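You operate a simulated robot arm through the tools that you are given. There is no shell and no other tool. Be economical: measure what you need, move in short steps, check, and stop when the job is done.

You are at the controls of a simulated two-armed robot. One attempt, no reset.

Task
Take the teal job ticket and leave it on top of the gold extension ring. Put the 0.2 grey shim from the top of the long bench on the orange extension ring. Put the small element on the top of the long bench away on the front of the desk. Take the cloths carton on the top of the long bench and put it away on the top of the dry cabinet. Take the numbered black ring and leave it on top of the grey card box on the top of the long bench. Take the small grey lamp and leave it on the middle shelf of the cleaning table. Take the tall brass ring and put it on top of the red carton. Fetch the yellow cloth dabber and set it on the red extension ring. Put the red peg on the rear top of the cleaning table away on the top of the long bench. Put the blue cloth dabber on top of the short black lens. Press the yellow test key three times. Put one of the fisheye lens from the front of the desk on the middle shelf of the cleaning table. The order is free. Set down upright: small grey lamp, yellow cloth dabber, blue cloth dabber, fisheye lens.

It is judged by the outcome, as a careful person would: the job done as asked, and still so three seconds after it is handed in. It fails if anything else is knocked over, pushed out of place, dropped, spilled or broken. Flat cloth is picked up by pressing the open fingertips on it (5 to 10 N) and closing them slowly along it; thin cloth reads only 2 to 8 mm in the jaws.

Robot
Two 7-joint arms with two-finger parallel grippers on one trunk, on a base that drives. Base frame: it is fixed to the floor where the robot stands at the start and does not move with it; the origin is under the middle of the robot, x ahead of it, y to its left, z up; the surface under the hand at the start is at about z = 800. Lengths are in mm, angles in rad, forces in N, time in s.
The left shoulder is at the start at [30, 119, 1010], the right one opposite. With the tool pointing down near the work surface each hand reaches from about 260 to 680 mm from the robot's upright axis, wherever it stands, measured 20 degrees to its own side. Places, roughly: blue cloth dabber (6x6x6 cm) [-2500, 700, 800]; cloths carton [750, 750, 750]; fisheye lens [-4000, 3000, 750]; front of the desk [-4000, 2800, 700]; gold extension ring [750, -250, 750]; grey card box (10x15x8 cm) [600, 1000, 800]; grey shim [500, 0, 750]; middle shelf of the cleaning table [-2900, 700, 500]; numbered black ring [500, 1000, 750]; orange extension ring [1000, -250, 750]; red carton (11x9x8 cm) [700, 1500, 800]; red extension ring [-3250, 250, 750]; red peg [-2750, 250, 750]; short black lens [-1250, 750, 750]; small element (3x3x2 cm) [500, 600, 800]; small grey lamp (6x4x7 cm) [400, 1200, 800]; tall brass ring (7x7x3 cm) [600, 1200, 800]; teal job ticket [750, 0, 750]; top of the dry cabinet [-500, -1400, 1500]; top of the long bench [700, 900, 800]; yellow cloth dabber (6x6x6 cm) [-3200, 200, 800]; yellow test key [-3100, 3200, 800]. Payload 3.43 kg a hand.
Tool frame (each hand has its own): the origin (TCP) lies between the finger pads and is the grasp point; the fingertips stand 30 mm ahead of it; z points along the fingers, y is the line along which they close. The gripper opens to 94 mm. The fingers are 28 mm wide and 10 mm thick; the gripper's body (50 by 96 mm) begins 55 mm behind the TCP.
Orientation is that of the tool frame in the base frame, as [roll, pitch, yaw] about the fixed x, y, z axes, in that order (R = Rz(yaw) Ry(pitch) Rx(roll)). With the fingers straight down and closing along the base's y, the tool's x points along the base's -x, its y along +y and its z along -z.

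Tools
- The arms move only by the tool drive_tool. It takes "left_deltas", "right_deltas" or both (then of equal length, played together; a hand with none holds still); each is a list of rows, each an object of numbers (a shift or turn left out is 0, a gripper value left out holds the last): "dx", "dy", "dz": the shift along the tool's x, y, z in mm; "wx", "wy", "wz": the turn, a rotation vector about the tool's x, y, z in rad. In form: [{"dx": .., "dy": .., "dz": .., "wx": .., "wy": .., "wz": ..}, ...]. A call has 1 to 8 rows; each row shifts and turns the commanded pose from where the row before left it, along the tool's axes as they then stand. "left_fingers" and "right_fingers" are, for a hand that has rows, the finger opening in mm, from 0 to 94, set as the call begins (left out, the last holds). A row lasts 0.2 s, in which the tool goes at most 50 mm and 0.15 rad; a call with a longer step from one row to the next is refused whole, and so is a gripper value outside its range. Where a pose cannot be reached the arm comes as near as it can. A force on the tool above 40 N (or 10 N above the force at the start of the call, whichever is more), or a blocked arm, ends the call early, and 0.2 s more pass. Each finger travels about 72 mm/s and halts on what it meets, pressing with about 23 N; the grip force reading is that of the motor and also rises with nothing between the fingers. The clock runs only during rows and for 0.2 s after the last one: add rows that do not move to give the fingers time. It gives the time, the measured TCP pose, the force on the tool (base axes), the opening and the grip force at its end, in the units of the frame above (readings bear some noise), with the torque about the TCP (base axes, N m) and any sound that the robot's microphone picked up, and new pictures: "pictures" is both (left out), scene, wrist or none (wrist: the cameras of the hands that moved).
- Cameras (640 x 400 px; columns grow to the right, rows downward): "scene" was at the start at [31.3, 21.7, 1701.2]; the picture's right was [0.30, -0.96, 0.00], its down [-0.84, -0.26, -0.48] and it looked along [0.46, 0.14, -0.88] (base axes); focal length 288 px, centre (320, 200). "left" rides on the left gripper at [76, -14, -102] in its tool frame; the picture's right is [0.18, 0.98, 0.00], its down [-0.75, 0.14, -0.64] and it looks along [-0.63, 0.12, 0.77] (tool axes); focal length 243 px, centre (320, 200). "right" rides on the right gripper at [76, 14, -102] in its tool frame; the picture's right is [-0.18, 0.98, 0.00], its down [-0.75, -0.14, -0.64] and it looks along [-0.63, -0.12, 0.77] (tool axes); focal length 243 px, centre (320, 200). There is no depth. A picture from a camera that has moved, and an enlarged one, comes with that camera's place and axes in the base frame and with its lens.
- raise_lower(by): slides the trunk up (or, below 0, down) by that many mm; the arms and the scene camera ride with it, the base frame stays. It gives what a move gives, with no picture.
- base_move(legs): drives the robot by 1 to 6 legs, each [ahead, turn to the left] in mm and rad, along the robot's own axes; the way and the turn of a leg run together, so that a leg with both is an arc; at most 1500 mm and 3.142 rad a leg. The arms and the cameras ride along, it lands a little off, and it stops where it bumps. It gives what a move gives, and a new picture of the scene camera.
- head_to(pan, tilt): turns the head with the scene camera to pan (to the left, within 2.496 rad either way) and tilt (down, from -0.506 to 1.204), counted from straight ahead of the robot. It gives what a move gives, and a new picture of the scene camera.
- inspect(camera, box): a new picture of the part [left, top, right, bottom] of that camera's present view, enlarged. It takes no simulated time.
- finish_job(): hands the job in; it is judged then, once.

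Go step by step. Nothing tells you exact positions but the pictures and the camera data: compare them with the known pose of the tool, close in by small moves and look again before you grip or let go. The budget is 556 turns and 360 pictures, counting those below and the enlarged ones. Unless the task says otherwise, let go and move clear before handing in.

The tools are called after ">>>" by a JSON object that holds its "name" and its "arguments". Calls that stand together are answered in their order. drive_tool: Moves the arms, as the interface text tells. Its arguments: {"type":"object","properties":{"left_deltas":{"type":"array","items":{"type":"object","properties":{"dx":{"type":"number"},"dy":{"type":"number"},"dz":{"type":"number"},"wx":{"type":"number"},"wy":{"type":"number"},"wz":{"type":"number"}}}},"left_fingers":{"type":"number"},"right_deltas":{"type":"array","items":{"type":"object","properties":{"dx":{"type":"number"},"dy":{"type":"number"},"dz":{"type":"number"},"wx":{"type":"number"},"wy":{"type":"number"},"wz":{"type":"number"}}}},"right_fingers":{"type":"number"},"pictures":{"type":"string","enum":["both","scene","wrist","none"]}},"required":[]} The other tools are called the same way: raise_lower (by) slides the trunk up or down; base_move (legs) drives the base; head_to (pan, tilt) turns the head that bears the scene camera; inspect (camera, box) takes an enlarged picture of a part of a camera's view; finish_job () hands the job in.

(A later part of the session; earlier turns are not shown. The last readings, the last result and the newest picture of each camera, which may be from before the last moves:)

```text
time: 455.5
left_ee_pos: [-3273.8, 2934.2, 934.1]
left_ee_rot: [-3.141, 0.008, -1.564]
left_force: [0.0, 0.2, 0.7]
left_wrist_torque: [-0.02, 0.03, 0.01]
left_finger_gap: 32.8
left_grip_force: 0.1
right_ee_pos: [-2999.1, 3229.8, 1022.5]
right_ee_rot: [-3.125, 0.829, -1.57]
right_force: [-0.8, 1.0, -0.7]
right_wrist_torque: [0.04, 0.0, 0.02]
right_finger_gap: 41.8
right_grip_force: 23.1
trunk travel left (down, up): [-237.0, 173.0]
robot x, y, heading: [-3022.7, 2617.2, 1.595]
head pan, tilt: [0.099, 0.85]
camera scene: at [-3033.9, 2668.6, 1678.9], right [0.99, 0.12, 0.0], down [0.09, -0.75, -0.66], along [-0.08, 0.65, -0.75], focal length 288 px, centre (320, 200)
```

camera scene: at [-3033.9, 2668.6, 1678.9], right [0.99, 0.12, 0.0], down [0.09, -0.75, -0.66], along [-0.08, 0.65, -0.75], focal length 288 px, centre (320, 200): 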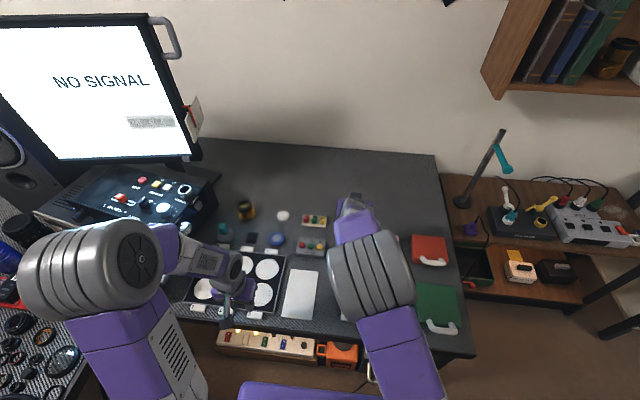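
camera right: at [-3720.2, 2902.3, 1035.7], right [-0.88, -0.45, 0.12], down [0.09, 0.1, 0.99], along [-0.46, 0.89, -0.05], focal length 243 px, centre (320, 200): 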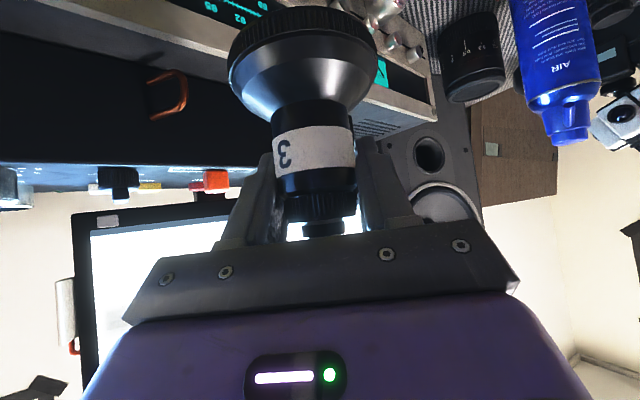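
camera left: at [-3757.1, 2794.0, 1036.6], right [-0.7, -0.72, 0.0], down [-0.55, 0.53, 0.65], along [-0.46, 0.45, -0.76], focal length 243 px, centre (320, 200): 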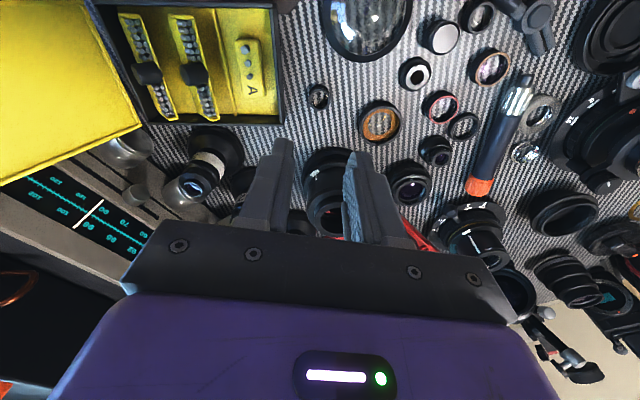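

>>> {"name": "drive_tool", "arguments": {"right_deltas": [{"dy": -45}, {"dy": -45}, {"dy": -45}, {"dy": -15}], "left_deltas": [{"dz": -30}, {"dz": -20}, {}, {}], "left_fingers": 0, "pictures": "none"}}

>>> {"name": "inspect", "arguments": {"camera": "scene", "box": [230, 180, 390, 290]}}

```text
time: 456.5
left_ee_pos: [-3273.6, 2935.0, 983.5]
left_ee_rot: [-3.141, 0.008, -1.566]
left_force: [0.1, -0.3, -0.1]
left_wrist_torque: [0.01, 0.01, -0.01]
left_finger_gap: 0.0
left_grip_force: 23.2
right_ee_pos: [-2849.8, 3228.5, 1025.1]
right_ee_rot: [-3.122, 0.828, -1.569]
right_force: [0.1, 0.0, -1.7]
right_wrist_torque: [0.03, -0.04, 0.0]
right_finger_gap: 41.7
right_grip_force: 22.9
trunk travel left (down, up): [-237.0, 173.0]
robot x, y, heading: [-3022.4, 2619.1, 1.594]
head pan, tilt: [0.099, 0.85]
```

```text
3.64 times, centred on (310, 235) of scene
camera zoom: at [-3034.3, 2668.5, 1678.9], right [0.99, 0.12, 0.0], down [0.09, -0.75, -0.66], along [-0.08, 0.66, -0.75], focal length 1046 px, centre (356, 73)
```

zoom: 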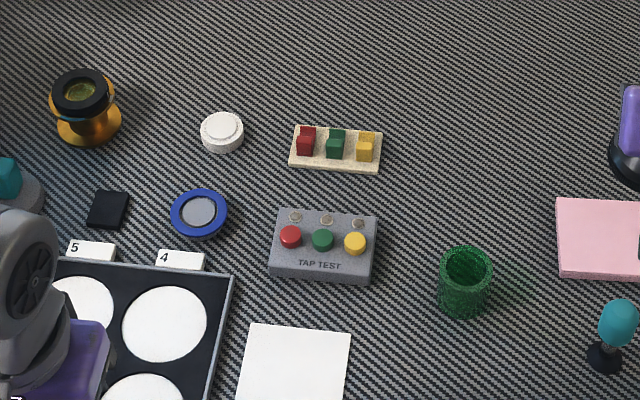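

>>> {"name": "drive_tool", "arguments": {"left_deltas": [{"dx": -40, "dy": -24}, {"dx": -40, "dy": -24}, {"dx": -40, "dy": -24}, {"dx": -40, "dy": -24}, {"dx": -40, "dy": -24}, {"dx": -40, "dy": -24}, {"dx": -40, "dy": -24, "dz": 10}, {"dz": 40}], "pictures": "wrist"}}

```text
time: 458.3
left_ee_pos: [-3107.7, 3216.5, 937.1]
left_ee_rot: [-3.14, 0.007, -1.565]
left_force: [-0.3, 0.1, 0.4]
left_wrist_torque: [0.0, -0.01, 0.02]
left_finger_gap: 0.2
left_grip_force: 22.8
right_ee_pos: [-2850.1, 3228.6, 1025.3]
right_ee_rot: [-3.125, 0.829, -1.57]
right_force: [0.9, 0.1, -1.6]
right_wrist_torque: [-0.03, 0.02, 0.0]
right_finger_gap: 41.7
right_grip_force: 22.9
trunk travel left (down, up): [-237.0, 173.0]
robot x, y, heading: [-3027.9, 2618.1, 1.596]
head pan, tilt: [0.099, 0.85]
camera left: at [-3093.7, 3140.2, 1038.2], right [-0.98, -0.19, 0.0], down [-0.15, 0.75, 0.65], along [-0.12, 0.64, -0.76], focal length 243 px, centre (320, 200)
```

left: 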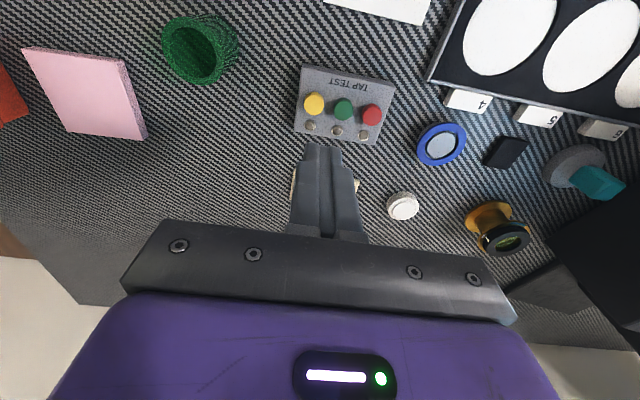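

>>> {"name": "drive_tool", "arguments": {"left_deltas": [{"dx": -7.5, "dy": -5, "dz": 30}, {"dz": 40}, {"dz": 25}, {}], "pictures": "wrist"}}

```text
time: 459.3
left_ee_pos: [-3102.7, 3224.2, 843.2]
left_ee_rot: [-3.139, 0.009, -1.565]
left_force: [0.2, 0.2, -0.1]
left_wrist_torque: [0.02, -0.02, -0.01]
left_finger_gap: 0.0
left_grip_force: 22.8
right_ee_pos: [-2850.1, 3228.8, 1023.3]
right_ee_rot: [-3.124, 0.829, -1.572]
right_force: [-0.6, -0.1, -1.2]
right_wrist_torque: [0.02, 0.03, 0.0]
right_finger_gap: 41.5
right_grip_force: 22.8
trunk travel left (down, up): [-237.0, 173.0]
robot x, y, heading: [-3019.2, 2619.6, 1.593]
head pan, tilt: [0.099, 0.85]
camera left: at [-3088.2, 3147.0, 943.5], right [-0.98, -0.19, 0.0], down [-0.15, 0.75, 0.65], along [-0.12, 0.64, -0.76], focal length 243 px, centre (320, 200)
```

left: 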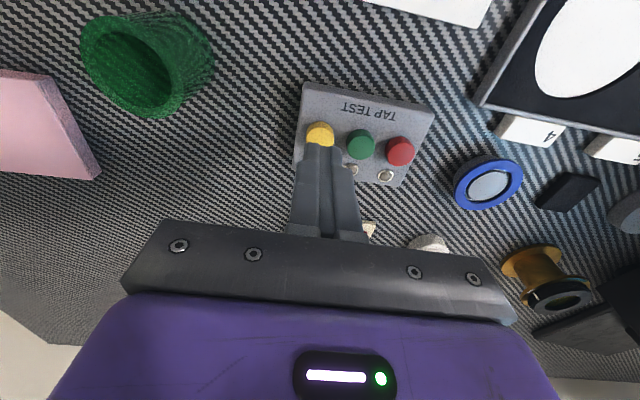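

>>> {"name": "drive_tool", "arguments": {"left_deltas": [{"dz": 20}, {"dz": 12}, {}], "pictures": "none"}}

>>> {"name": "drive_tool", "arguments": {"left_deltas": [{"dz": 2}, {"dz": 2}, {"dz": 2}, {}], "pictures": "wrist"}}

```text
time: 460.1
left_ee_pos: [-3101.9, 3222.8, 809.7]
left_ee_rot: [-3.141, 0.009, -1.564]
left_force: [-0.2, -0.3, -0.1]
left_wrist_torque: [0.0, 0.04, -0.01]
left_finger_gap: 0.1
left_grip_force: 22.1
right_ee_pos: [-2849.4, 3228.1, 1024.2]
right_ee_rot: [-3.125, 0.828, -1.571]
right_force: [0.2, -0.2, -1.6]
right_wrist_torque: [0.02, -0.01, 0.02]
right_finger_gap: 41.9
right_grip_force: 22.9
trunk travel left (down, up): [-237.0, 173.0]
robot x, y, heading: [-3024.2, 2620.4, 1.588]
head pan, tilt: [0.099, 0.85]
```

```text
time: 461.1
left_ee_pos: [-3101.3, 3223.5, 803.6]
left_ee_rot: [-3.141, 0.008, -1.565]
left_force: [0.5, 0.6, 0.5]
left_wrist_torque: [-0.01, 0.0, -0.01]
left_finger_gap: 0.0
left_grip_force: 23.3
right_ee_pos: [-2849.5, 3228.4, 1024.4]
right_ee_rot: [-3.125, 0.829, -1.572]
right_force: [0.3, 0.5, -1.8]
right_wrist_torque: [-0.02, -0.01, 0.01]
right_finger_gap: 41.9
right_grip_force: 23.0
trunk travel left (down, up): [-237.0, 173.0]
robot x, y, heading: [-3020.5, 2618.0, 1.59]
head pan, tilt: [0.099, 0.85]
camera left: at [-3087.0, 3147.7, 904.5], right [-0.98, -0.19, 0.0], down [-0.15, 0.75, 0.65], along [-0.12, 0.64, -0.76], focal length 243 px, centre (320, 200)
```

left: 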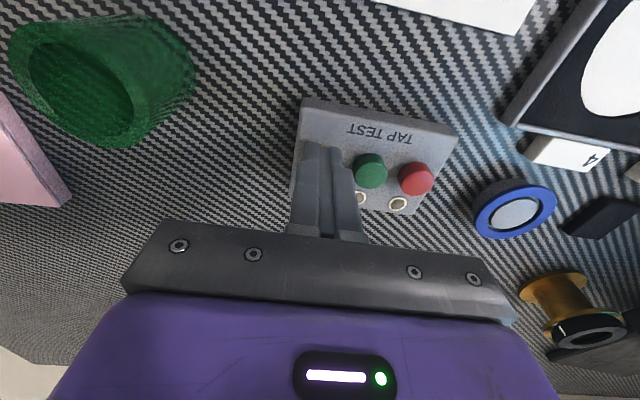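

>>> {"name": "drive_tool", "arguments": {"left_deltas": [{"dz": 1.5}, {"dz": 1.5}, {"dz": 1.5}, {}], "pictures": "none"}}

```text
time: 462.1
left_ee_pos: [-3102.5, 3225.0, 799.4]
left_ee_rot: [-3.141, 0.007, -1.565]
left_force: [-0.2, 0.5, 3.0]
left_wrist_torque: [-0.02, -0.01, -0.06]
left_finger_gap: 0.0
left_grip_force: 22.9
right_ee_pos: [-2848.6, 3228.6, 1024.4]
right_ee_rot: [-3.125, 0.828, -1.571]
right_force: [0.2, -0.3, -1.4]
right_wrist_torque: [0.02, 0.03, 0.0]
right_finger_gap: 41.8
right_grip_force: 22.5
trunk travel left (down, up): [-237.0, 173.0]
robot x, y, heading: [-3023.9, 2621.4, 1.596]
head pan, tilt: [0.099, 0.85]
heard: click
```

Heard one click: press no. 1. Release and check for any sound.

>>> {"name": "drive_tool", "arguments": {"left_deltas": [{"dz": -4}, {"dz": -4}, {"dz": -2}, {}], "pictures": "none"}}

>>> {"name": "head_to", "arguments": {"pan": 0.6, "tilt": 0.7}}

>>> {"name": "inspect", "arguments": {"camera": "scene", "box": [200, 160, 460, 320]}}

```text
time: 463.1
left_ee_pos: [-3103.1, 3223.2, 809.8]
left_ee_rot: [-3.14, 0.006, -1.565]
left_force: [-1.0, -0.2, -0.7]
left_wrist_torque: [-0.03, 0.01, -0.03]
left_finger_gap: 0.2
left_grip_force: 23.1
right_ee_pos: [-2849.7, 3228.7, 1024.5]
right_ee_rot: [-3.124, 0.828, -1.572]
right_force: [0.3, 0.0, -1.7]
right_wrist_torque: [-0.01, 0.03, 0.0]
right_finger_gap: 41.9
right_grip_force: 22.6
trunk travel left (down, up): [-237.0, 173.0]
robot x, y, heading: [-3024.2, 2617.2, 1.587]
head pan, tilt: [0.099, 0.85]
```

```text
time: 464.0
left_ee_pos: [-3101.6, 3224.4, 810.1]
left_ee_rot: [-3.141, 0.005, -1.565]
left_force: [0.5, -0.1, 0.5]
left_wrist_torque: [-0.04, 0.01, -0.01]
left_finger_gap: 0.2
left_grip_force: 23.2
right_ee_pos: [-2849.5, 3228.0, 1024.2]
right_ee_rot: [-3.124, 0.829, -1.572]
right_force: [0.2, 0.4, -1.6]
right_wrist_torque: [0.05, 0.01, 0.01]
right_finger_gap: 41.9
right_grip_force: 23.0
trunk travel left (down, up): [-237.0, 173.0]
robot x, y, heading: [-3023.3, 2615.3, 1.595]
head pan, tilt: [0.6, 0.7]
camera scene: at [-3073.7, 2660.0, 1691.1], right [0.81, 0.58, 0.0], down [0.38, -0.52, -0.76], along [-0.45, 0.62, -0.64], focal length 288 px, centre (320, 200)
```

scene: 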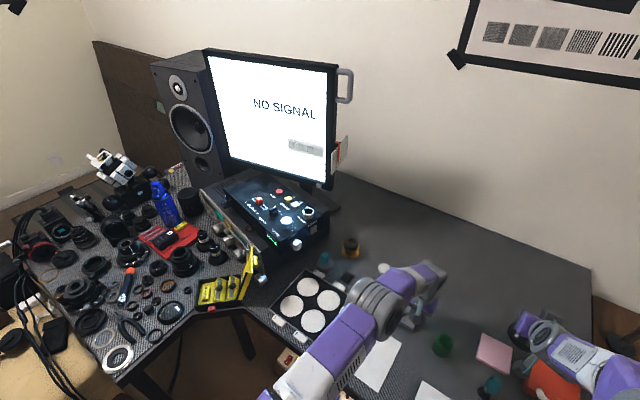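

```text
2.46 times, centred on (330, 240) of scene
camera zoom: at [-3073.7, 2660.0, 1691.1], right [0.81, 0.58, 0.0], down [0.38, -0.52, -0.76], along [-0.45, 0.62, -0.64], focal length 708 px, centre (295, 102)
```

zoom: 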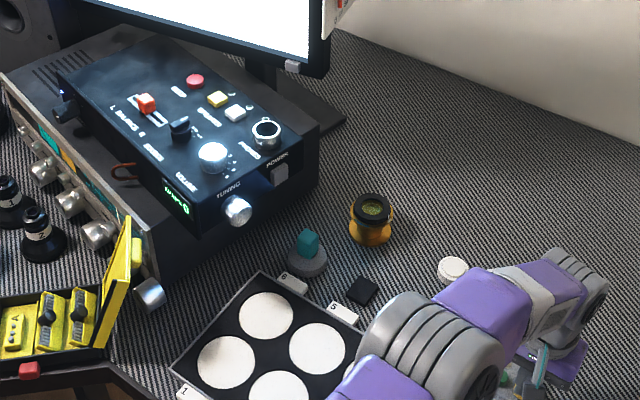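

>>> {"name": "inspect", "arguments": {"camera": "scene", "box": [262, 225, 302, 255]}}

>>> {"name": "drive_tool", "arguments": {"left_deltas": [{"dz": 4}, {"dz": 4}, {"dz": 2.5}, {}], "pictures": "none"}}

```text
13.33 times, centred on (282, 240) of scene
camera zoom: at [-3073.7, 2660.0, 1691.1], right [0.81, 0.58, 0.0], down [0.38, -0.52, -0.76], along [-0.45, 0.62, -0.64], focal length 3835 px, centre (827, -333)
```

zoom: 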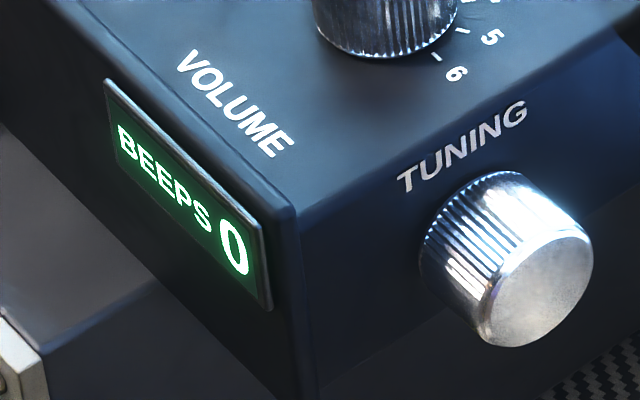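

```text
time: 465.0
left_ee_pos: [-3103.6, 3224.0, 799.1]
left_ee_rot: [-3.142, 0.009, -1.565]
left_force: [-1.3, -0.8, 7.4]
left_wrist_torque: [-0.09, 0.04, 0.0]
left_finger_gap: 0.4
left_grip_force: 23.3
right_ee_pos: [-2849.1, 3228.6, 1024.6]
right_ee_rot: [-3.125, 0.83, -1.573]
right_force: [-0.7, -0.9, -2.0]
right_wrist_torque: [0.01, -0.03, -0.01]
right_finger_gap: 41.7
right_grip_force: 22.8
trunk travel left (down, up): [-237.0, 173.0]
robot x, y, heading: [-3022.1, 2616.2, 1.597]
head pan, tilt: [0.6, 0.7]
heard: click
```

Second click. Release and press a third time.

>>> {"name": "drive_tool", "arguments": {"left_deltas": [{"dz": -4}, {"dz": -4}, {"dz": -2.5}, {}], "pictures": "none"}}

>>> {"name": "drive_tool", "arguments": {"left_deltas": [{"dz": 4}, {"dz": 4}, {"dz": 2.5}, {}], "pictures": "none"}}

```text
time: 466.0
left_ee_pos: [-3101.8, 3224.3, 810.0]
left_ee_rot: [-3.141, 0.007, -1.566]
left_force: [-0.1, 0.4, 0.4]
left_wrist_torque: [-0.01, -0.02, 0.0]
left_finger_gap: 0.0
left_grip_force: 22.7
right_ee_pos: [-2848.8, 3229.1, 1025.3]
right_ee_rot: [-3.124, 0.829, -1.571]
right_force: [-0.3, -0.6, -2.4]
right_wrist_torque: [0.04, 0.0, -0.02]
right_finger_gap: 41.8
right_grip_force: 22.6
trunk travel left (down, up): [-237.0, 173.0]
robot x, y, heading: [-3022.5, 2619.8, 1.599]
head pan, tilt: [0.6, 0.7]
```

```text
time: 467.0
left_ee_pos: [-3102.5, 3225.0, 799.2]
left_ee_rot: [-3.138, 0.009, -1.565]
left_force: [0.0, -1.6, 6.4]
left_wrist_torque: [-0.12, 0.0, -0.01]
left_finger_gap: 0.0
left_grip_force: 22.7
right_ee_pos: [-2849.9, 3228.4, 1023.9]
right_ee_rot: [-3.122, 0.83, -1.573]
right_force: [0.2, -0.3, -2.1]
right_wrist_torque: [0.02, 0.0, 0.0]
right_finger_gap: 41.8
right_grip_force: 22.7
trunk travel left (down, up): [-237.0, 173.0]
robot x, y, heading: [-3023.5, 2619.4, 1.594]
head pan, tilt: [0.6, 0.7]
heard: click
```

>>> {"name": "drive_tool", "arguments": {"left_deltas": [{"dz": -10}, {"dz": -40}, {"dz": -40}, {}], "pictures": "wrist"}}

>>> {"name": "inspect", "arguments": {"camera": "scene", "box": [262, 225, 302, 255]}}

```text
time: 468.0
left_ee_pos: [-3102.4, 3223.1, 886.8]
left_ee_rot: [-3.141, 0.009, -1.566]
left_force: [-0.5, 0.4, 0.2]
left_wrist_torque: [-0.01, -0.03, -0.02]
left_finger_gap: 0.0
left_grip_force: 23.0
right_ee_pos: [-2849.6, 3229.0, 1024.1]
right_ee_rot: [-3.123, 0.83, -1.571]
right_force: [0.3, 0.2, -2.0]
right_wrist_torque: [0.04, 0.03, -0.01]
right_finger_gap: 42.0
right_grip_force: 23.0
trunk travel left (down, up): [-237.0, 173.0]
robot x, y, heading: [-3022.7, 2618.3, 1.593]
head pan, tilt: [0.6, 0.7]
camera left: at [-3087.9, 3146.9, 988.1], right [-0.98, -0.19, 0.0], down [-0.15, 0.75, 0.65], along [-0.12, 0.64, -0.76], focal length 243 px, centre (320, 200)
```

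left: 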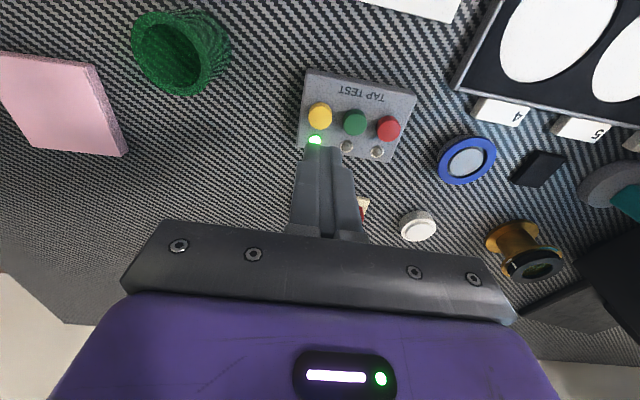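

```text
13.33 times, centred on (282, 240) of scene
camera zoom: at [-3073.9, 2660.2, 1691.1], right [0.81, 0.58, 0.0], down [0.38, -0.52, -0.76], along [-0.45, 0.62, -0.64], focal length 3835 px, centre (827, -333)
```

zoom: 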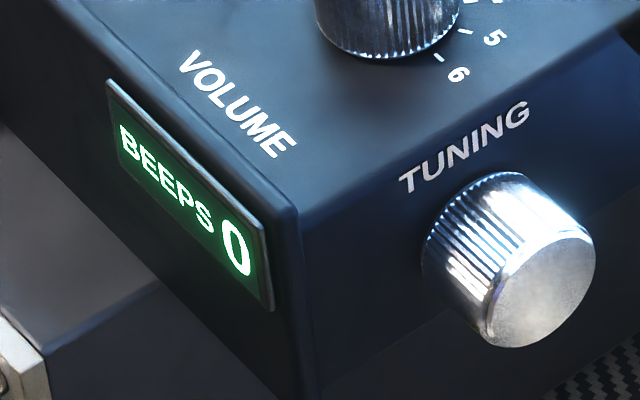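

LED at the yellow key is lit: three presses done. Now carry the fisheye to the cleaning table. Retract the left hand and drive.

>>> {"name": "drive_tool", "arguments": {"left_deltas": [{"dz": -45}, {"dz": -45}, {"dx": 45, "dy": 20}, {"dx": 45, "dy": 20}, {"dx": 45, "dy": 20}, {"dx": 45, "dy": 20}, {}], "right_deltas": [{}, {}, {"dz": -20, "dx": 18}, {"dz": -20, "dx": 18}, {"dz": -20, "dx": 18}, {"dz": -20, "dx": 18}, {}], "pictures": "none"}}

>>> {"name": "base_move", "arguments": {"legs": [[-300, 0], [0, -2.411], [848, 0], [0, -0.754]]}}

>>> {"name": "head_to", "arguments": {"pan": -0.05, "tilt": 0.8}}

```text
time: 469.6
left_ee_pos: [-3182.8, 3044.3, 978.8]
left_ee_rot: [-3.14, 0.007, -1.567]
left_force: [0.3, -0.5, -0.6]
left_wrist_torque: [0.01, -0.02, 0.01]
left_finger_gap: 0.0
left_grip_force: 23.2
right_ee_pos: [-2849.4, 3121.8, 1023.9]
right_ee_rot: [-3.124, 0.829, -1.572]
right_force: [0.5, 0.6, -1.9]
right_wrist_torque: [-0.01, 0.02, -0.01]
right_finger_gap: 42.0
right_grip_force: 23.2
trunk travel left (down, up): [-237.0, 173.0]
robot x, y, heading: [-3020.6, 2619.4, 1.59]
head pan, tilt: [0.6, 0.7]
```

```text
time: 483.4
left_ee_pos: [-2249.6, 1302.8, 979.6]
left_ee_rot: [-3.14, 0.006, 1.597]
left_force: [-0.1, -0.3, 0.0]
left_wrist_torque: [0.01, -0.02, 0.02]
left_finger_gap: 0.1
left_grip_force: 23.4
right_ee_pos: [-2578.7, 1220.2, 1025.8]
right_ee_rot: [-3.124, 0.829, 1.591]
right_force: [-0.6, 0.6, -0.6]
right_wrist_torque: [0.03, 0.0, 0.01]
right_finger_gap: 41.9
right_grip_force: 23.0
trunk travel left (down, up): [-237.0, 173.0]
robot x, y, heading: [-2416.1, 1725.0, -1.525]
head pan, tilt: [0.6, 0.7]
camera scene: at [-2367.6, 1690.3, 1691.2], right [-0.8, -0.6, 0.0], down [-0.39, 0.51, -0.77], along [0.46, -0.61, -0.64], focal length 288 px, centre (320, 200)
```

scene: 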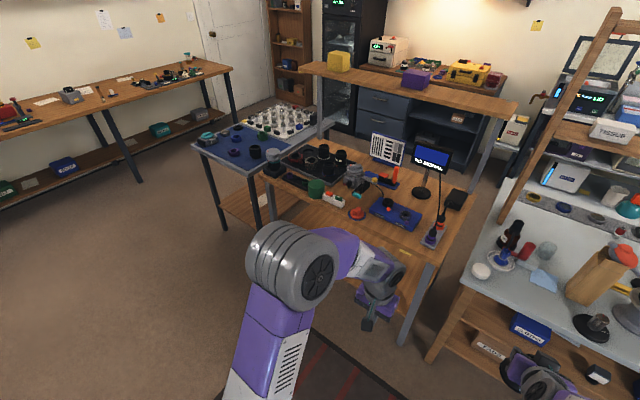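

```text
time: 484.5
left_ee_pos: [-2249.3, 1303.1, 979.2]
left_ee_rot: [-3.139, 0.011, 1.598]
left_force: [0.2, -0.2, 0.6]
left_wrist_torque: [0.01, 0.04, 0.03]
left_finger_gap: 0.0
left_grip_force: 23.2
right_ee_pos: [-2579.1, 1219.9, 1026.4]
right_ee_rot: [-3.124, 0.828, 1.593]
right_force: [0.0, -0.1, -1.6]
right_wrist_torque: [-0.01, -0.01, -0.01]
right_finger_gap: 41.6
right_grip_force: 23.2
trunk travel left (down, up): [-237.0, 173.0]
robot x, y, heading: [-2416.1, 1723.9, -1.53]
head pan, tilt: [-0.051, 0.799]
camera scene: at [-2418.7, 1677.5, 1682.9], right [-1.0, 0.01, 0.0], down [0.0, 0.72, -0.7], along [0.0, -0.7, -0.72], focal length 288 px, centre (320, 200)
```

scene: 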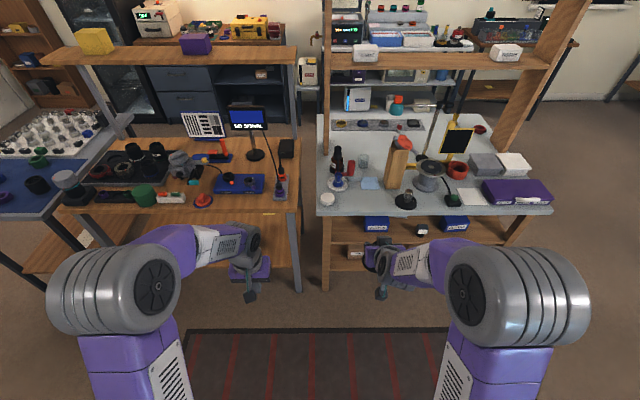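

>>> {"name": "raise_lower", "arguments": {"by": -230}}

>>> {"name": "drive_tool", "arguments": {"right_deltas": [{"dx": 32, "dz": 29}, {"dx": 32, "dz": 29}, {"dx": 32, "dz": 29}, {"dx": 28, "dz": 25.5}, {}], "pictures": "both"}}

```text
time: 486.9
left_ee_pos: [-2249.8, 1303.6, 748.4]
left_ee_rot: [-3.142, 0.009, 1.599]
left_force: [0.2, 1.0, -0.4]
left_wrist_torque: [-0.02, -0.02, 0.01]
left_finger_gap: 0.0
left_grip_force: 23.2
right_ee_pos: [-2578.7, 1220.1, 796.3]
right_ee_rot: [-3.124, 0.829, 1.593]
right_force: [-0.5, 0.6, -1.2]
right_wrist_torque: [-0.03, -0.02, 0.0]
right_finger_gap: 41.7
right_grip_force: 22.8
trunk travel left (down, up): [-7.0, 403.0]
robot x, y, heading: [-2414.1, 1728.1, -1.527]
head pan, tilt: [-0.051, 0.799]
```

```text
time: 488.1
left_ee_pos: [-2249.0, 1302.8, 748.5]
left_ee_rot: [-3.139, 0.009, 1.598]
left_force: [0.0, 0.8, 0.5]
left_wrist_torque: [-0.01, 0.0, 0.0]
left_finger_gap: 0.1
left_grip_force: 23.1
right_ee_pos: [-2581.8, 1222.5, 629.2]
right_ee_rot: [-3.125, 0.83, 1.592]
right_force: [0.5, 0.8, -1.1]
right_wrist_torque: [-0.02, -0.01, 0.0]
right_finger_gap: 41.7
right_grip_force: 23.3
trunk travel left (down, up): [-7.0, 403.0]
robot x, y, heading: [-2415.2, 1723.8, -1.522]
head pan, tilt: [-0.051, 0.799]
camera scene: at [-2418.8, 1677.6, 1453.0], right [-1.0, 0.01, 0.0], down [0.0, 0.72, -0.7], along [0.0, -0.7, -0.72], focal length 288 px, centre (320, 200)
camera right: at [-2568.9, 1349.3, 643.6], right [0.99, -0.11, 0.12], down [-0.13, -0.04, 0.99], along [-0.11, -0.99, -0.05], focal length 243 px, centre (320, 200)
```

scene: 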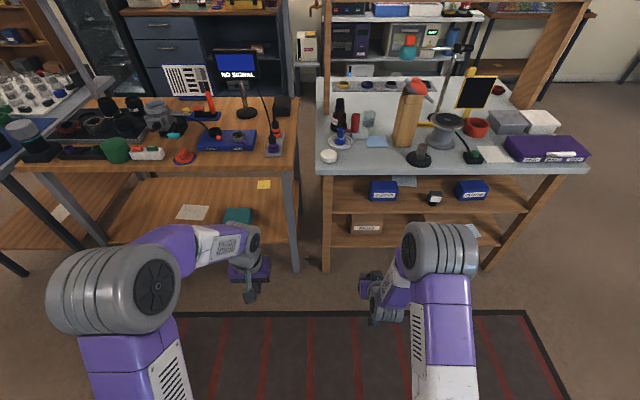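
right: 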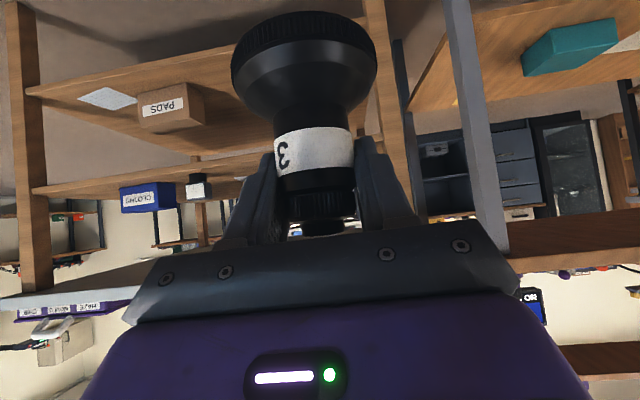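

>>> {"name": "base_move", "arguments": {"legs": [[290, 0]]}}

>>> {"name": "inspect", "arguments": {"camera": "right", "box": [0, 0, 640, 300]}}

```text
time: 490.1
left_ee_pos: [-2232.8, 1015.1, 749.4]
left_ee_rot: [-3.14, 0.006, 1.604]
left_force: [-0.2, -0.9, -0.2]
left_wrist_torque: [0.01, -0.03, -0.02]
left_finger_gap: 0.0
left_grip_force: 22.7
right_ee_pos: [-2565.5, 931.2, 630.0]
right_ee_rot: [-3.124, 0.828, 1.599]
right_force: [-0.7, -0.3, -1.4]
right_wrist_torque: [0.0, -0.01, -0.02]
right_finger_gap: 41.8
right_grip_force: 22.6
trunk travel left (down, up): [-7.0, 403.0]
robot x, y, heading: [-2401.5, 1434.9, -1.521]
head pan, tilt: [-0.051, 0.799]
camera scene: at [-2404.8, 1388.1, 1452.9], right [-1.0, 0.0, 0.0], down [0.0, 0.72, -0.7], along [0.0, -0.7, -0.72], focal length 288 px, centre (320, 200)
```

scene: 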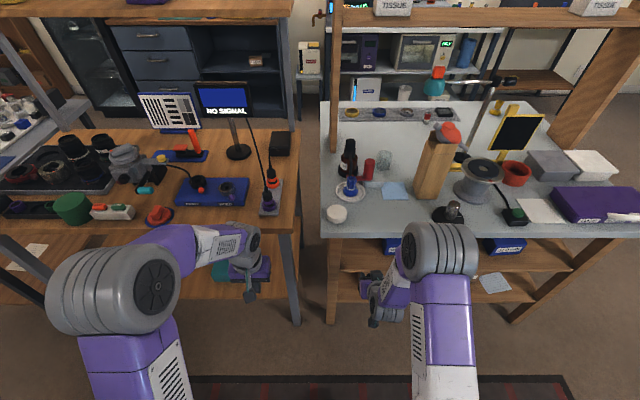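

```text
1.00 times, centred on (320, 150) of right (not enlarged: the box is as wide or as high as the picture)
camera zoom: at [-2553.2, 1059.3, 643.8], right [0.99, -0.11, 0.12], down [-0.13, -0.04, 0.99], along [-0.1, -0.99, -0.05], focal length 243 px, centre (320, 250)
```

zoom: 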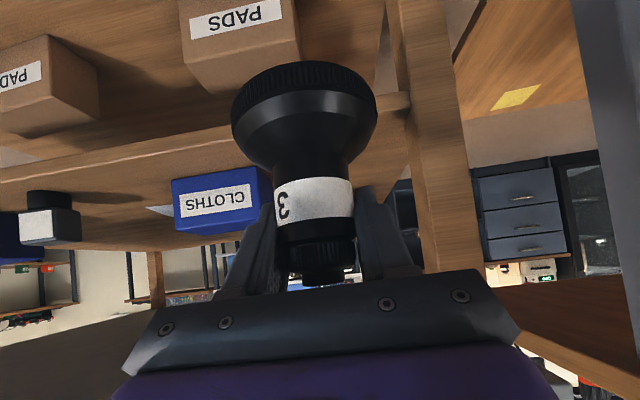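

>>> {"name": "drive_tool", "arguments": {"right_deltas": [{"dy": -12}, {"dz": 28.5, "dx": -26.2}, {"dz": 28.5, "dx": -26.2}, {}], "pictures": "wrist"}}

```text
time: 491.1
left_ee_pos: [-2232.7, 1014.9, 748.8]
left_ee_rot: [-3.14, 0.009, 1.605]
left_force: [0.2, 0.3, -0.2]
left_wrist_torque: [0.0, 0.03, 0.02]
left_finger_gap: 0.0
left_grip_force: 22.7
right_ee_pos: [-2575.7, 854.0, 629.8]
right_ee_rot: [-3.124, 0.826, 1.599]
right_force: [-0.2, 0.3, -1.0]
right_wrist_torque: [0.01, -0.03, -0.01]
right_finger_gap: 41.4
right_grip_force: 23.1
trunk travel left (down, up): [-7.0, 403.0]
robot x, y, heading: [-2399.6, 1437.8, -1.521]
head pan, tilt: [-0.051, 0.799]
camera right: at [-2564.3, 981.1, 643.0], right [0.99, -0.11, 0.12], down [-0.13, -0.04, 0.99], along [-0.1, -0.99, -0.05], focal length 243 px, centre (320, 200)
```

right: 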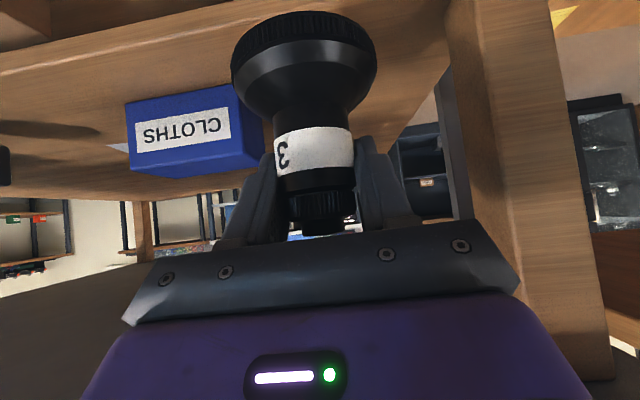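

>>> {"name": "drive_tool", "arguments": {"right_deltas": [{"dz": 28.5, "dx": -26.2}, {"dz": 13.5, "dx": 14.7}, {"dz": 13.5, "dx": 14.7}, {}], "pictures": "wrist"}}

```text
time: 492.1
left_ee_pos: [-2232.8, 1015.0, 749.7]
left_ee_rot: [-3.141, 0.01, 1.604]
left_force: [-0.4, -0.2, -0.4]
left_wrist_torque: [0.01, 0.0, -0.01]
left_finger_gap: 0.3
left_grip_force: 23.6
right_ee_pos: [-2576.9, 815.8, 590.2]
right_ee_rot: [-3.126, 0.829, 1.598]
right_force: [-0.4, 0.5, -0.7]
right_wrist_torque: [-0.01, 0.02, -0.01]
right_finger_gap: 41.7
right_grip_force: 23.4
trunk travel left (down, up): [-7.0, 403.0]
robot x, y, heading: [-2402.0, 1432.8, -1.524]
head pan, tilt: [-0.051, 0.799]
camera right: at [-2563.9, 942.6, 602.9], right [0.99, -0.11, 0.12], down [-0.13, -0.04, 0.99], along [-0.1, -0.99, -0.05], focal length 243 px, centre (320, 200)
```

right: 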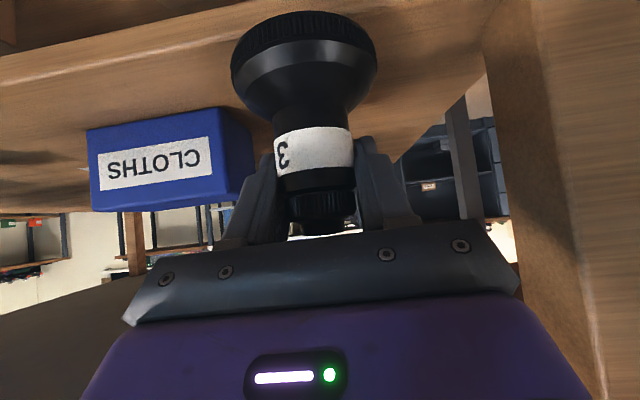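

>>> {"name": "inspect", "arguments": {"camera": "right", "box": [0, 0, 420, 240]}}

```text
1.52 times, centred on (210, 120) of right
camera zoom: at [-2563.9, 942.6, 602.9], right [0.99, -0.11, 0.12], down [-0.13, -0.04, 0.99], along [-0.1, -0.99, -0.05], focal length 370 px, centre (488, 322)
```

zoom: 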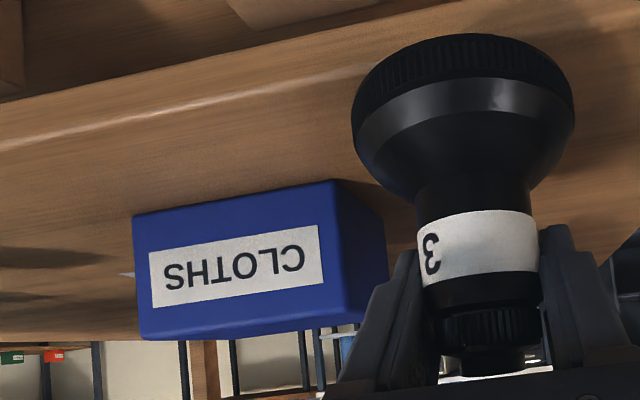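

>>> {"name": "drive_tool", "arguments": {"right_deltas": [{"dz": 7.5, "dx": 8}, {"dz": 9, "dx": -8}, {"dz": 8.5, "dx": -8}, {}], "pictures": "none"}}

>>> {"name": "drive_tool", "arguments": {"right_deltas": [{"dz": 2, "dx": 2.2}, {"dz": 1.4, "dx": 1.5}, {"dz": 1.4, "dx": 1.5}, {}], "pictures": "wrist"}}

```text
time: 493.1
left_ee_pos: [-2234.4, 1014.9, 748.6]
left_ee_rot: [3.141, 0.009, 1.604]
left_force: [0.2, 0.4, 0.6]
left_wrist_torque: [0.02, 0.04, 0.03]
left_finger_gap: 0.0
left_grip_force: 22.7
right_ee_pos: [-2576.9, 793.0, 579.4]
right_ee_rot: [-3.125, 0.829, 1.6]
right_force: [0.6, 0.4, -0.6]
right_wrist_torque: [-0.01, -0.03, -0.01]
right_finger_gap: 41.2
right_grip_force: 23.0
trunk travel left (down, up): [-7.0, 403.0]
robot x, y, heading: [-2402.8, 1437.3, -1.519]
head pan, tilt: [-0.051, 0.799]
```

```text
time: 494.1
left_ee_pos: [-2233.1, 1015.0, 748.5]
left_ee_rot: [-3.138, 0.009, 1.603]
left_force: [0.6, 0.4, 0.1]
left_wrist_torque: [-0.03, 0.02, -0.03]
left_finger_gap: 0.0
left_grip_force: 23.5
right_ee_pos: [-2575.9, 792.2, 573.9]
right_ee_rot: [-3.124, 0.831, 1.6]
right_force: [-0.5, -0.1, 4.3]
right_wrist_torque: [0.18, 0.22, -0.06]
right_finger_gap: 41.5
right_grip_force: 23.5
trunk travel left (down, up): [-7.0, 403.0]
robot x, y, heading: [-2403.7, 1438.9, -1.522]
head pan, tilt: [-0.051, 0.799]
camera right: at [-2563.4, 919.1, 587.1], right [0.99, -0.11, 0.12], down [-0.13, -0.04, 0.99], along [-0.1, -0.99, -0.05], focal length 243 px, centre (320, 200)
```

right: 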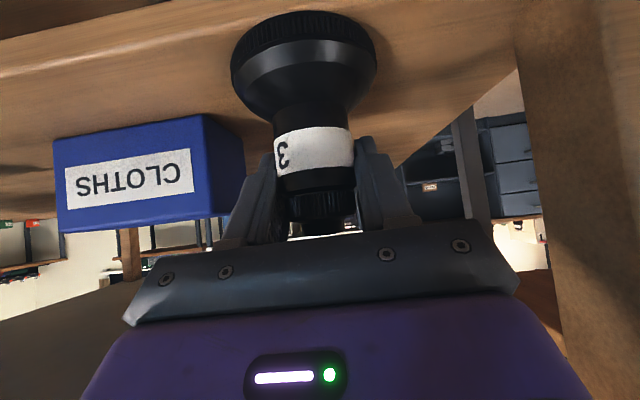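

>>> {"name": "drive_tool", "arguments": {"right_deltas": [{"dz": 1, "dx": 1.1}, {}], "pictures": "none"}}

>>> {"name": "drive_tool", "arguments": {"right_deltas": [{}, {}, {}], "right_fingers": 62, "pictures": "wrist"}}

```text
time: 494.7
left_ee_pos: [-2233.7, 1015.5, 749.4]
left_ee_rot: [-3.139, 0.009, 1.606]
left_force: [0.7, 0.4, 0.2]
left_wrist_torque: [0.01, 0.02, 0.01]
left_finger_gap: 0.1
left_grip_force: 23.6
right_ee_pos: [-2575.9, 791.5, 574.5]
right_ee_rot: [-3.125, 0.834, 1.599]
right_force: [-1.2, 2.2, 14.7]
right_wrist_torque: [0.45, -0.07, -0.02]
right_finger_gap: 41.8
right_grip_force: 22.9
trunk travel left (down, up): [-7.0, 403.0]
robot x, y, heading: [-2404.6, 1438.3, -1.528]
head pan, tilt: [-0.051, 0.799]
```

```text
time: 495.5
left_ee_pos: [-2232.6, 1014.7, 748.1]
left_ee_rot: [-3.14, 0.007, 1.604]
left_force: [0.2, -0.1, 0.2]
left_wrist_torque: [0.0, 0.03, 0.0]
left_finger_gap: 0.0
left_grip_force: 23.6
right_ee_pos: [-2575.3, 793.6, 571.7]
right_ee_rot: [-3.125, 0.828, 1.599]
right_force: [0.6, 0.4, 0.1]
right_wrist_torque: [-0.01, 0.02, -0.02]
right_finger_gap: 61.8
right_grip_force: 0.0
trunk travel left (down, up): [-7.0, 403.0]
robot x, y, heading: [-2399.8, 1436.1, -1.524]
head pan, tilt: [-0.051, 0.799]
camera right: at [-2563.2, 919.6, 584.7], right [0.99, -0.11, 0.12], down [-0.13, -0.04, 0.99], along [-0.1, -0.99, -0.05], focal length 243 px, centre (320, 200)
```

right: 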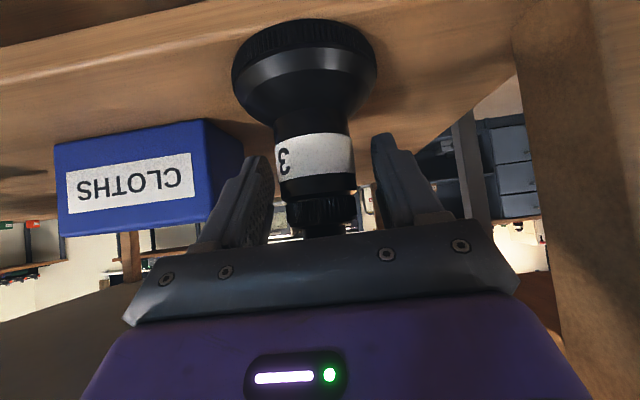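

>>> {"name": "drive_tool", "arguments": {"right_deltas": [{"dz": -20, "dx": 18.4}, {"dz": -28.5, "dx": 26.2}, {"dz": -28.5, "dx": 26.2}, {"dz": -28.5, "dx": 26.2}, {}], "pictures": "wrist"}}

```text
time: 496.7
left_ee_pos: [-2233.6, 1015.5, 748.6]
left_ee_rot: [-3.14, 0.009, 1.604]
left_force: [-0.2, 0.5, -0.6]
left_wrist_torque: [0.02, -0.02, 0.02]
left_finger_gap: 0.2
left_grip_force: 23.1
right_ee_pos: [-2577.6, 936.1, 572.3]
right_ee_rot: [-3.126, 0.829, 1.599]
right_force: [-0.6, -0.3, -0.2]
right_wrist_torque: [-0.01, 0.02, 0.01]
right_finger_gap: 61.9
right_grip_force: 0.1
trunk travel left (down, up): [-7.0, 403.0]
robot x, y, heading: [-2400.7, 1437.2, -1.522]
head pan, tilt: [-0.051, 0.799]
camera right: at [-2565.1, 1062.8, 585.5], right [0.99, -0.11, 0.12], down [-0.13, -0.04, 0.99], along [-0.1, -0.99, -0.05], focal length 243 px, centre (320, 200)
```

right: 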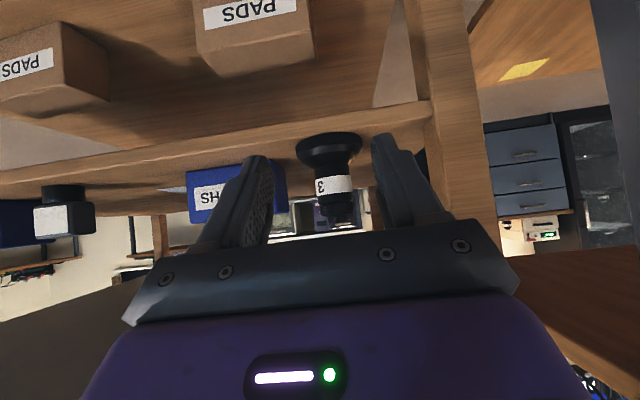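

Fisheye stands on the middle shelf. Next the blue dabber: raise, return the right hand to pointing down.

>>> {"name": "raise_lower", "arguments": {"by": 350}}

>>> {"name": "drive_tool", "arguments": {"right_deltas": [{"wy": 0.14, "dx": -20}, {"wy": 0.14, "dx": -20}, {"wy": 0.14}, {"wy": 0.14}, {"wy": 0.14}, {"wy": 0.129}, {}], "right_fingers": 90, "pictures": "both"}}

```text
time: 500.1
left_ee_pos: [-2233.4, 1014.5, 1099.2]
left_ee_rot: [-3.138, 0.009, 1.603]
left_force: [0.1, 0.6, 0.6]
left_wrist_torque: [0.01, -0.03, -0.03]
left_finger_gap: 0.0
left_grip_force: 23.6
right_ee_pos: [-2578.1, 935.3, 920.1]
right_ee_rot: [-3.124, 0.828, 1.599]
right_force: [-0.5, -0.2, 0.3]
right_wrist_torque: [0.01, 0.02, 0.01]
right_finger_gap: 62.2
right_grip_force: 0.0
trunk travel left (down, up): [-357.0, 53.0]
robot x, y, heading: [-2404.8, 1438.1, -1.518]
head pan, tilt: [-0.051, 0.799]
```

```text
time: 501.7
left_ee_pos: [-2232.8, 1015.2, 1098.7]
left_ee_rot: [-3.141, 0.008, 1.603]
left_force: [0.3, 0.1, -0.6]
left_wrist_torque: [0.0, -0.01, 0.01]
left_finger_gap: 0.1
left_grip_force: 22.9
right_ee_pos: [-2575.8, 906.4, 951.2]
right_ee_rot: [-3.13, -0.001, 1.585]
right_force: [-0.3, 0.2, 0.3]
right_wrist_torque: [-0.01, -0.02, 0.0]
right_finger_gap: 90.0
right_grip_force: 0.1
trunk travel left (down, up): [-357.0, 53.0]
robot x, y, heading: [-2398.7, 1436.8, -1.516]
head pan, tilt: [-0.051, 0.799]
camera scene: at [-2404.7, 1389.1, 1802.9], right [-1.0, 0.0, 0.0], down [0.0, 0.72, -0.7], along [0.0, -0.7, -0.72], focal length 288 px, centre (320, 200)
camera right: at [-2562.4, 982.8, 1052.7], right [0.99, -0.17, -0.01], down [-0.12, -0.76, 0.64], along [-0.12, -0.63, -0.77], focal length 243 px, centre (320, 200)
```

scene: 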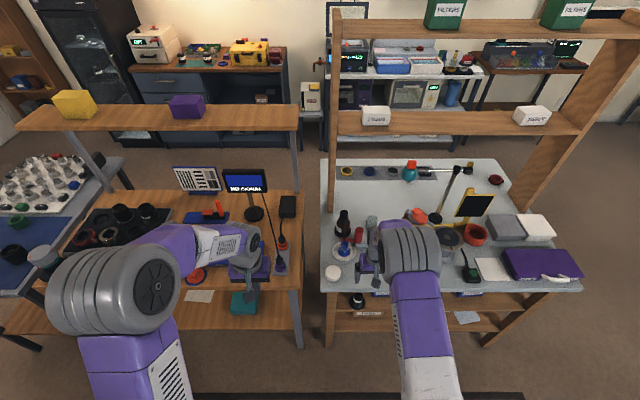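
right: 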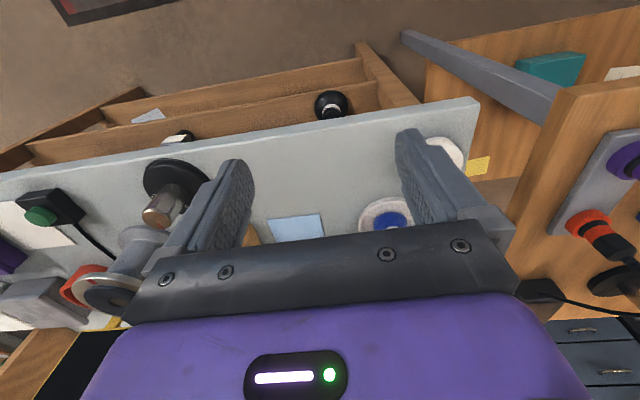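

>>> {"name": "drive_tool", "arguments": {"right_deltas": [{"wy": -0.125, "dz": -10}, {"wy": -0.125, "dz": -10}, {"wy": -0.125}, {"wy": -0.125}, {}], "pictures": "none"}}

>>> {"name": "base_move", "arguments": {"legs": [[130, 0]]}}

>>> {"name": "drive_tool", "arguments": {"right_deltas": [{"dy": 30}, {"dy": 30}, {}], "pictures": "wrist"}}

```text
time: 502.9
left_ee_pos: [-2232.3, 1015.8, 1100.1]
left_ee_rot: [-3.14, 0.008, 1.605]
left_force: [0.3, -0.1, -0.2]
left_wrist_torque: [0.0, -0.01, -0.02]
left_finger_gap: 0.0
left_grip_force: 23.2
right_ee_pos: [-2576.6, 908.1, 970.5]
right_ee_rot: [-3.128, 0.502, 1.592]
right_force: [0.7, -0.3, -0.1]
right_wrist_torque: [-0.01, 0.01, 0.0]
right_finger_gap: 89.9
right_grip_force: 0.2
trunk travel left (down, up): [-357.0, 53.0]
robot x, y, heading: [-2402.6, 1436.2, -1.523]
head pan, tilt: [-0.051, 0.799]
```

```text
time: 504.2
left_ee_pos: [-2226.3, 887.9, 1098.1]
left_ee_rot: [-3.138, 0.009, 1.602]
left_force: [1.0, 0.7, -0.2]
left_wrist_torque: [0.0, -0.01, -0.02]
left_finger_gap: 0.0
left_grip_force: 23.0
right_ee_pos: [-2571.3, 781.8, 970.7]
right_ee_rot: [-3.127, 0.499, 1.59]
right_force: [-0.1, 0.2, -0.8]
right_wrist_torque: [-0.02, 0.02, -0.01]
right_finger_gap: 90.1
right_grip_force: 0.0
trunk travel left (down, up): [-357.0, 53.0]
robot x, y, heading: [-2395.0, 1310.8, -1.52]
head pan, tilt: [-0.051, 0.799]
camera scene: at [-2398.6, 1261.6, 1803.0], right [-1.0, 0.0, 0.0], down [0.0, 0.72, -0.7], along [0.0, -0.7, -0.72], focal length 288 px, centre (320, 200)
```

scene: 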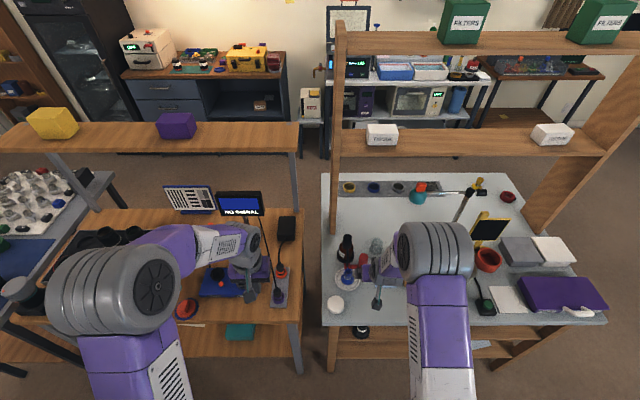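

```text
time: 505.0
left_ee_pos: [-2228.6, 888.1, 1098.7]
left_ee_rot: [-3.14, 0.008, 1.601]
left_force: [0.4, -0.6, 0.1]
left_wrist_torque: [0.02, -0.04, -0.02]
left_finger_gap: 0.1
left_grip_force: 23.1
right_ee_pos: [-2512.3, 783.1, 968.9]
right_ee_rot: [-3.128, 0.5, 1.588]
right_force: [0.2, 0.0, -0.7]
right_wrist_torque: [-0.01, 0.01, -0.01]
right_finger_gap: 90.0
right_grip_force: 0.0
trunk travel left (down, up): [-357.0, 53.0]
robot x, y, heading: [-2394.8, 1310.7, -1.52]
head pan, tilt: [-0.051, 0.799]
camera right: at [-2498.6, 898.8, 1022.2], right [0.99, -0.15, 0.08], down [-0.13, -0.36, 0.93], along [-0.11, -0.92, -0.37], focal length 243 px, centre (320, 200)
```

right: 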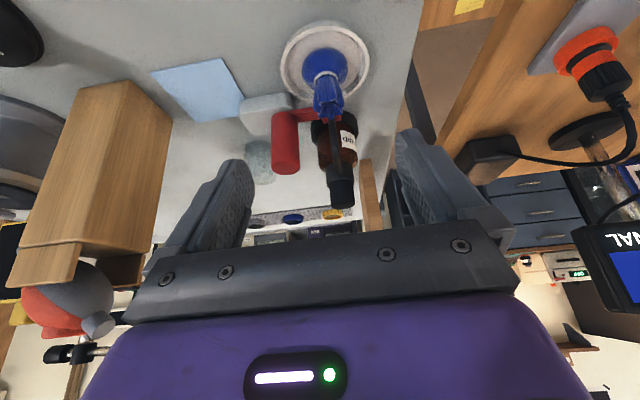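

>>> {"name": "inspect", "arguments": {"camera": "right", "box": [260, 0, 400, 140]}}

```text
2.86 times, centred on (330, 70) of right
camera zoom: at [-2498.6, 898.8, 1022.2], right [0.99, -0.15, 0.08], down [-0.13, -0.36, 0.93], along [-0.11, -0.92, -0.37], focal length 693 px, centre (291, 571)
```

zoom: 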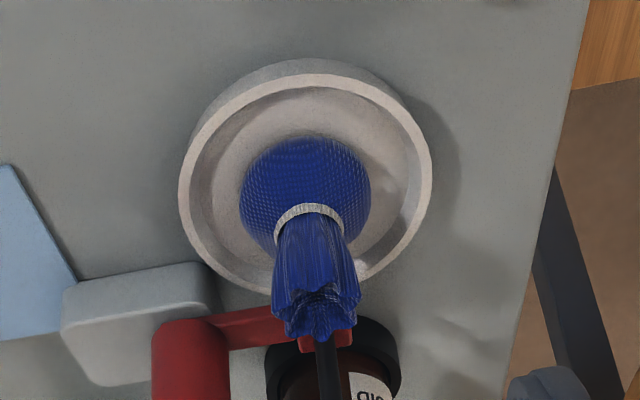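

Dabber: cloth ball with tied neck and ruffled top at ≈(−2503,720), neck z≈817, top z≈865. Approach with fingers at 60 mm.

>>> {"name": "drive_tool", "arguments": {"right_deltas": [{"dx": 8, "dy": 8, "dz": 20}, {"dz": 40}, {"dz": 35}, {}], "right_fingers": 62, "pictures": "wrist"}}

```text
time: 506.0
left_ee_pos: [-2226.8, 888.9, 1099.5]
left_ee_rot: [-3.14, 0.011, 1.603]
left_force: [0.2, 0.5, 0.1]
left_wrist_torque: [-0.02, 0.01, -0.02]
left_finger_gap: 0.1
left_grip_force: 23.2
right_ee_pos: [-2504.3, 741.8, 882.2]
right_ee_rot: [-3.129, 0.499, 1.59]
right_force: [-0.7, 0.5, 0.0]
right_wrist_torque: [-0.02, 0.0, -0.01]
right_finger_gap: 62.0
right_grip_force: 0.0
trunk travel left (down, up): [-357.0, 53.0]
robot x, y, heading: [-2394.7, 1309.9, -1.521]
head pan, tilt: [-0.051, 0.799]
camera right: at [-2490.4, 859.0, 934.5], right [0.99, -0.15, 0.08], down [-0.13, -0.36, 0.93], along [-0.11, -0.92, -0.37], focal length 243 px, centre (320, 200)
```

right: 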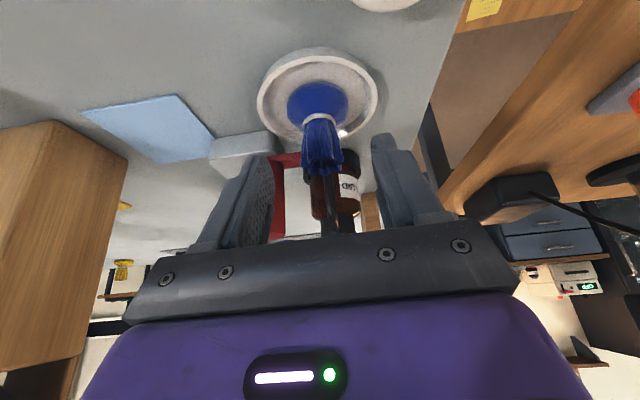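

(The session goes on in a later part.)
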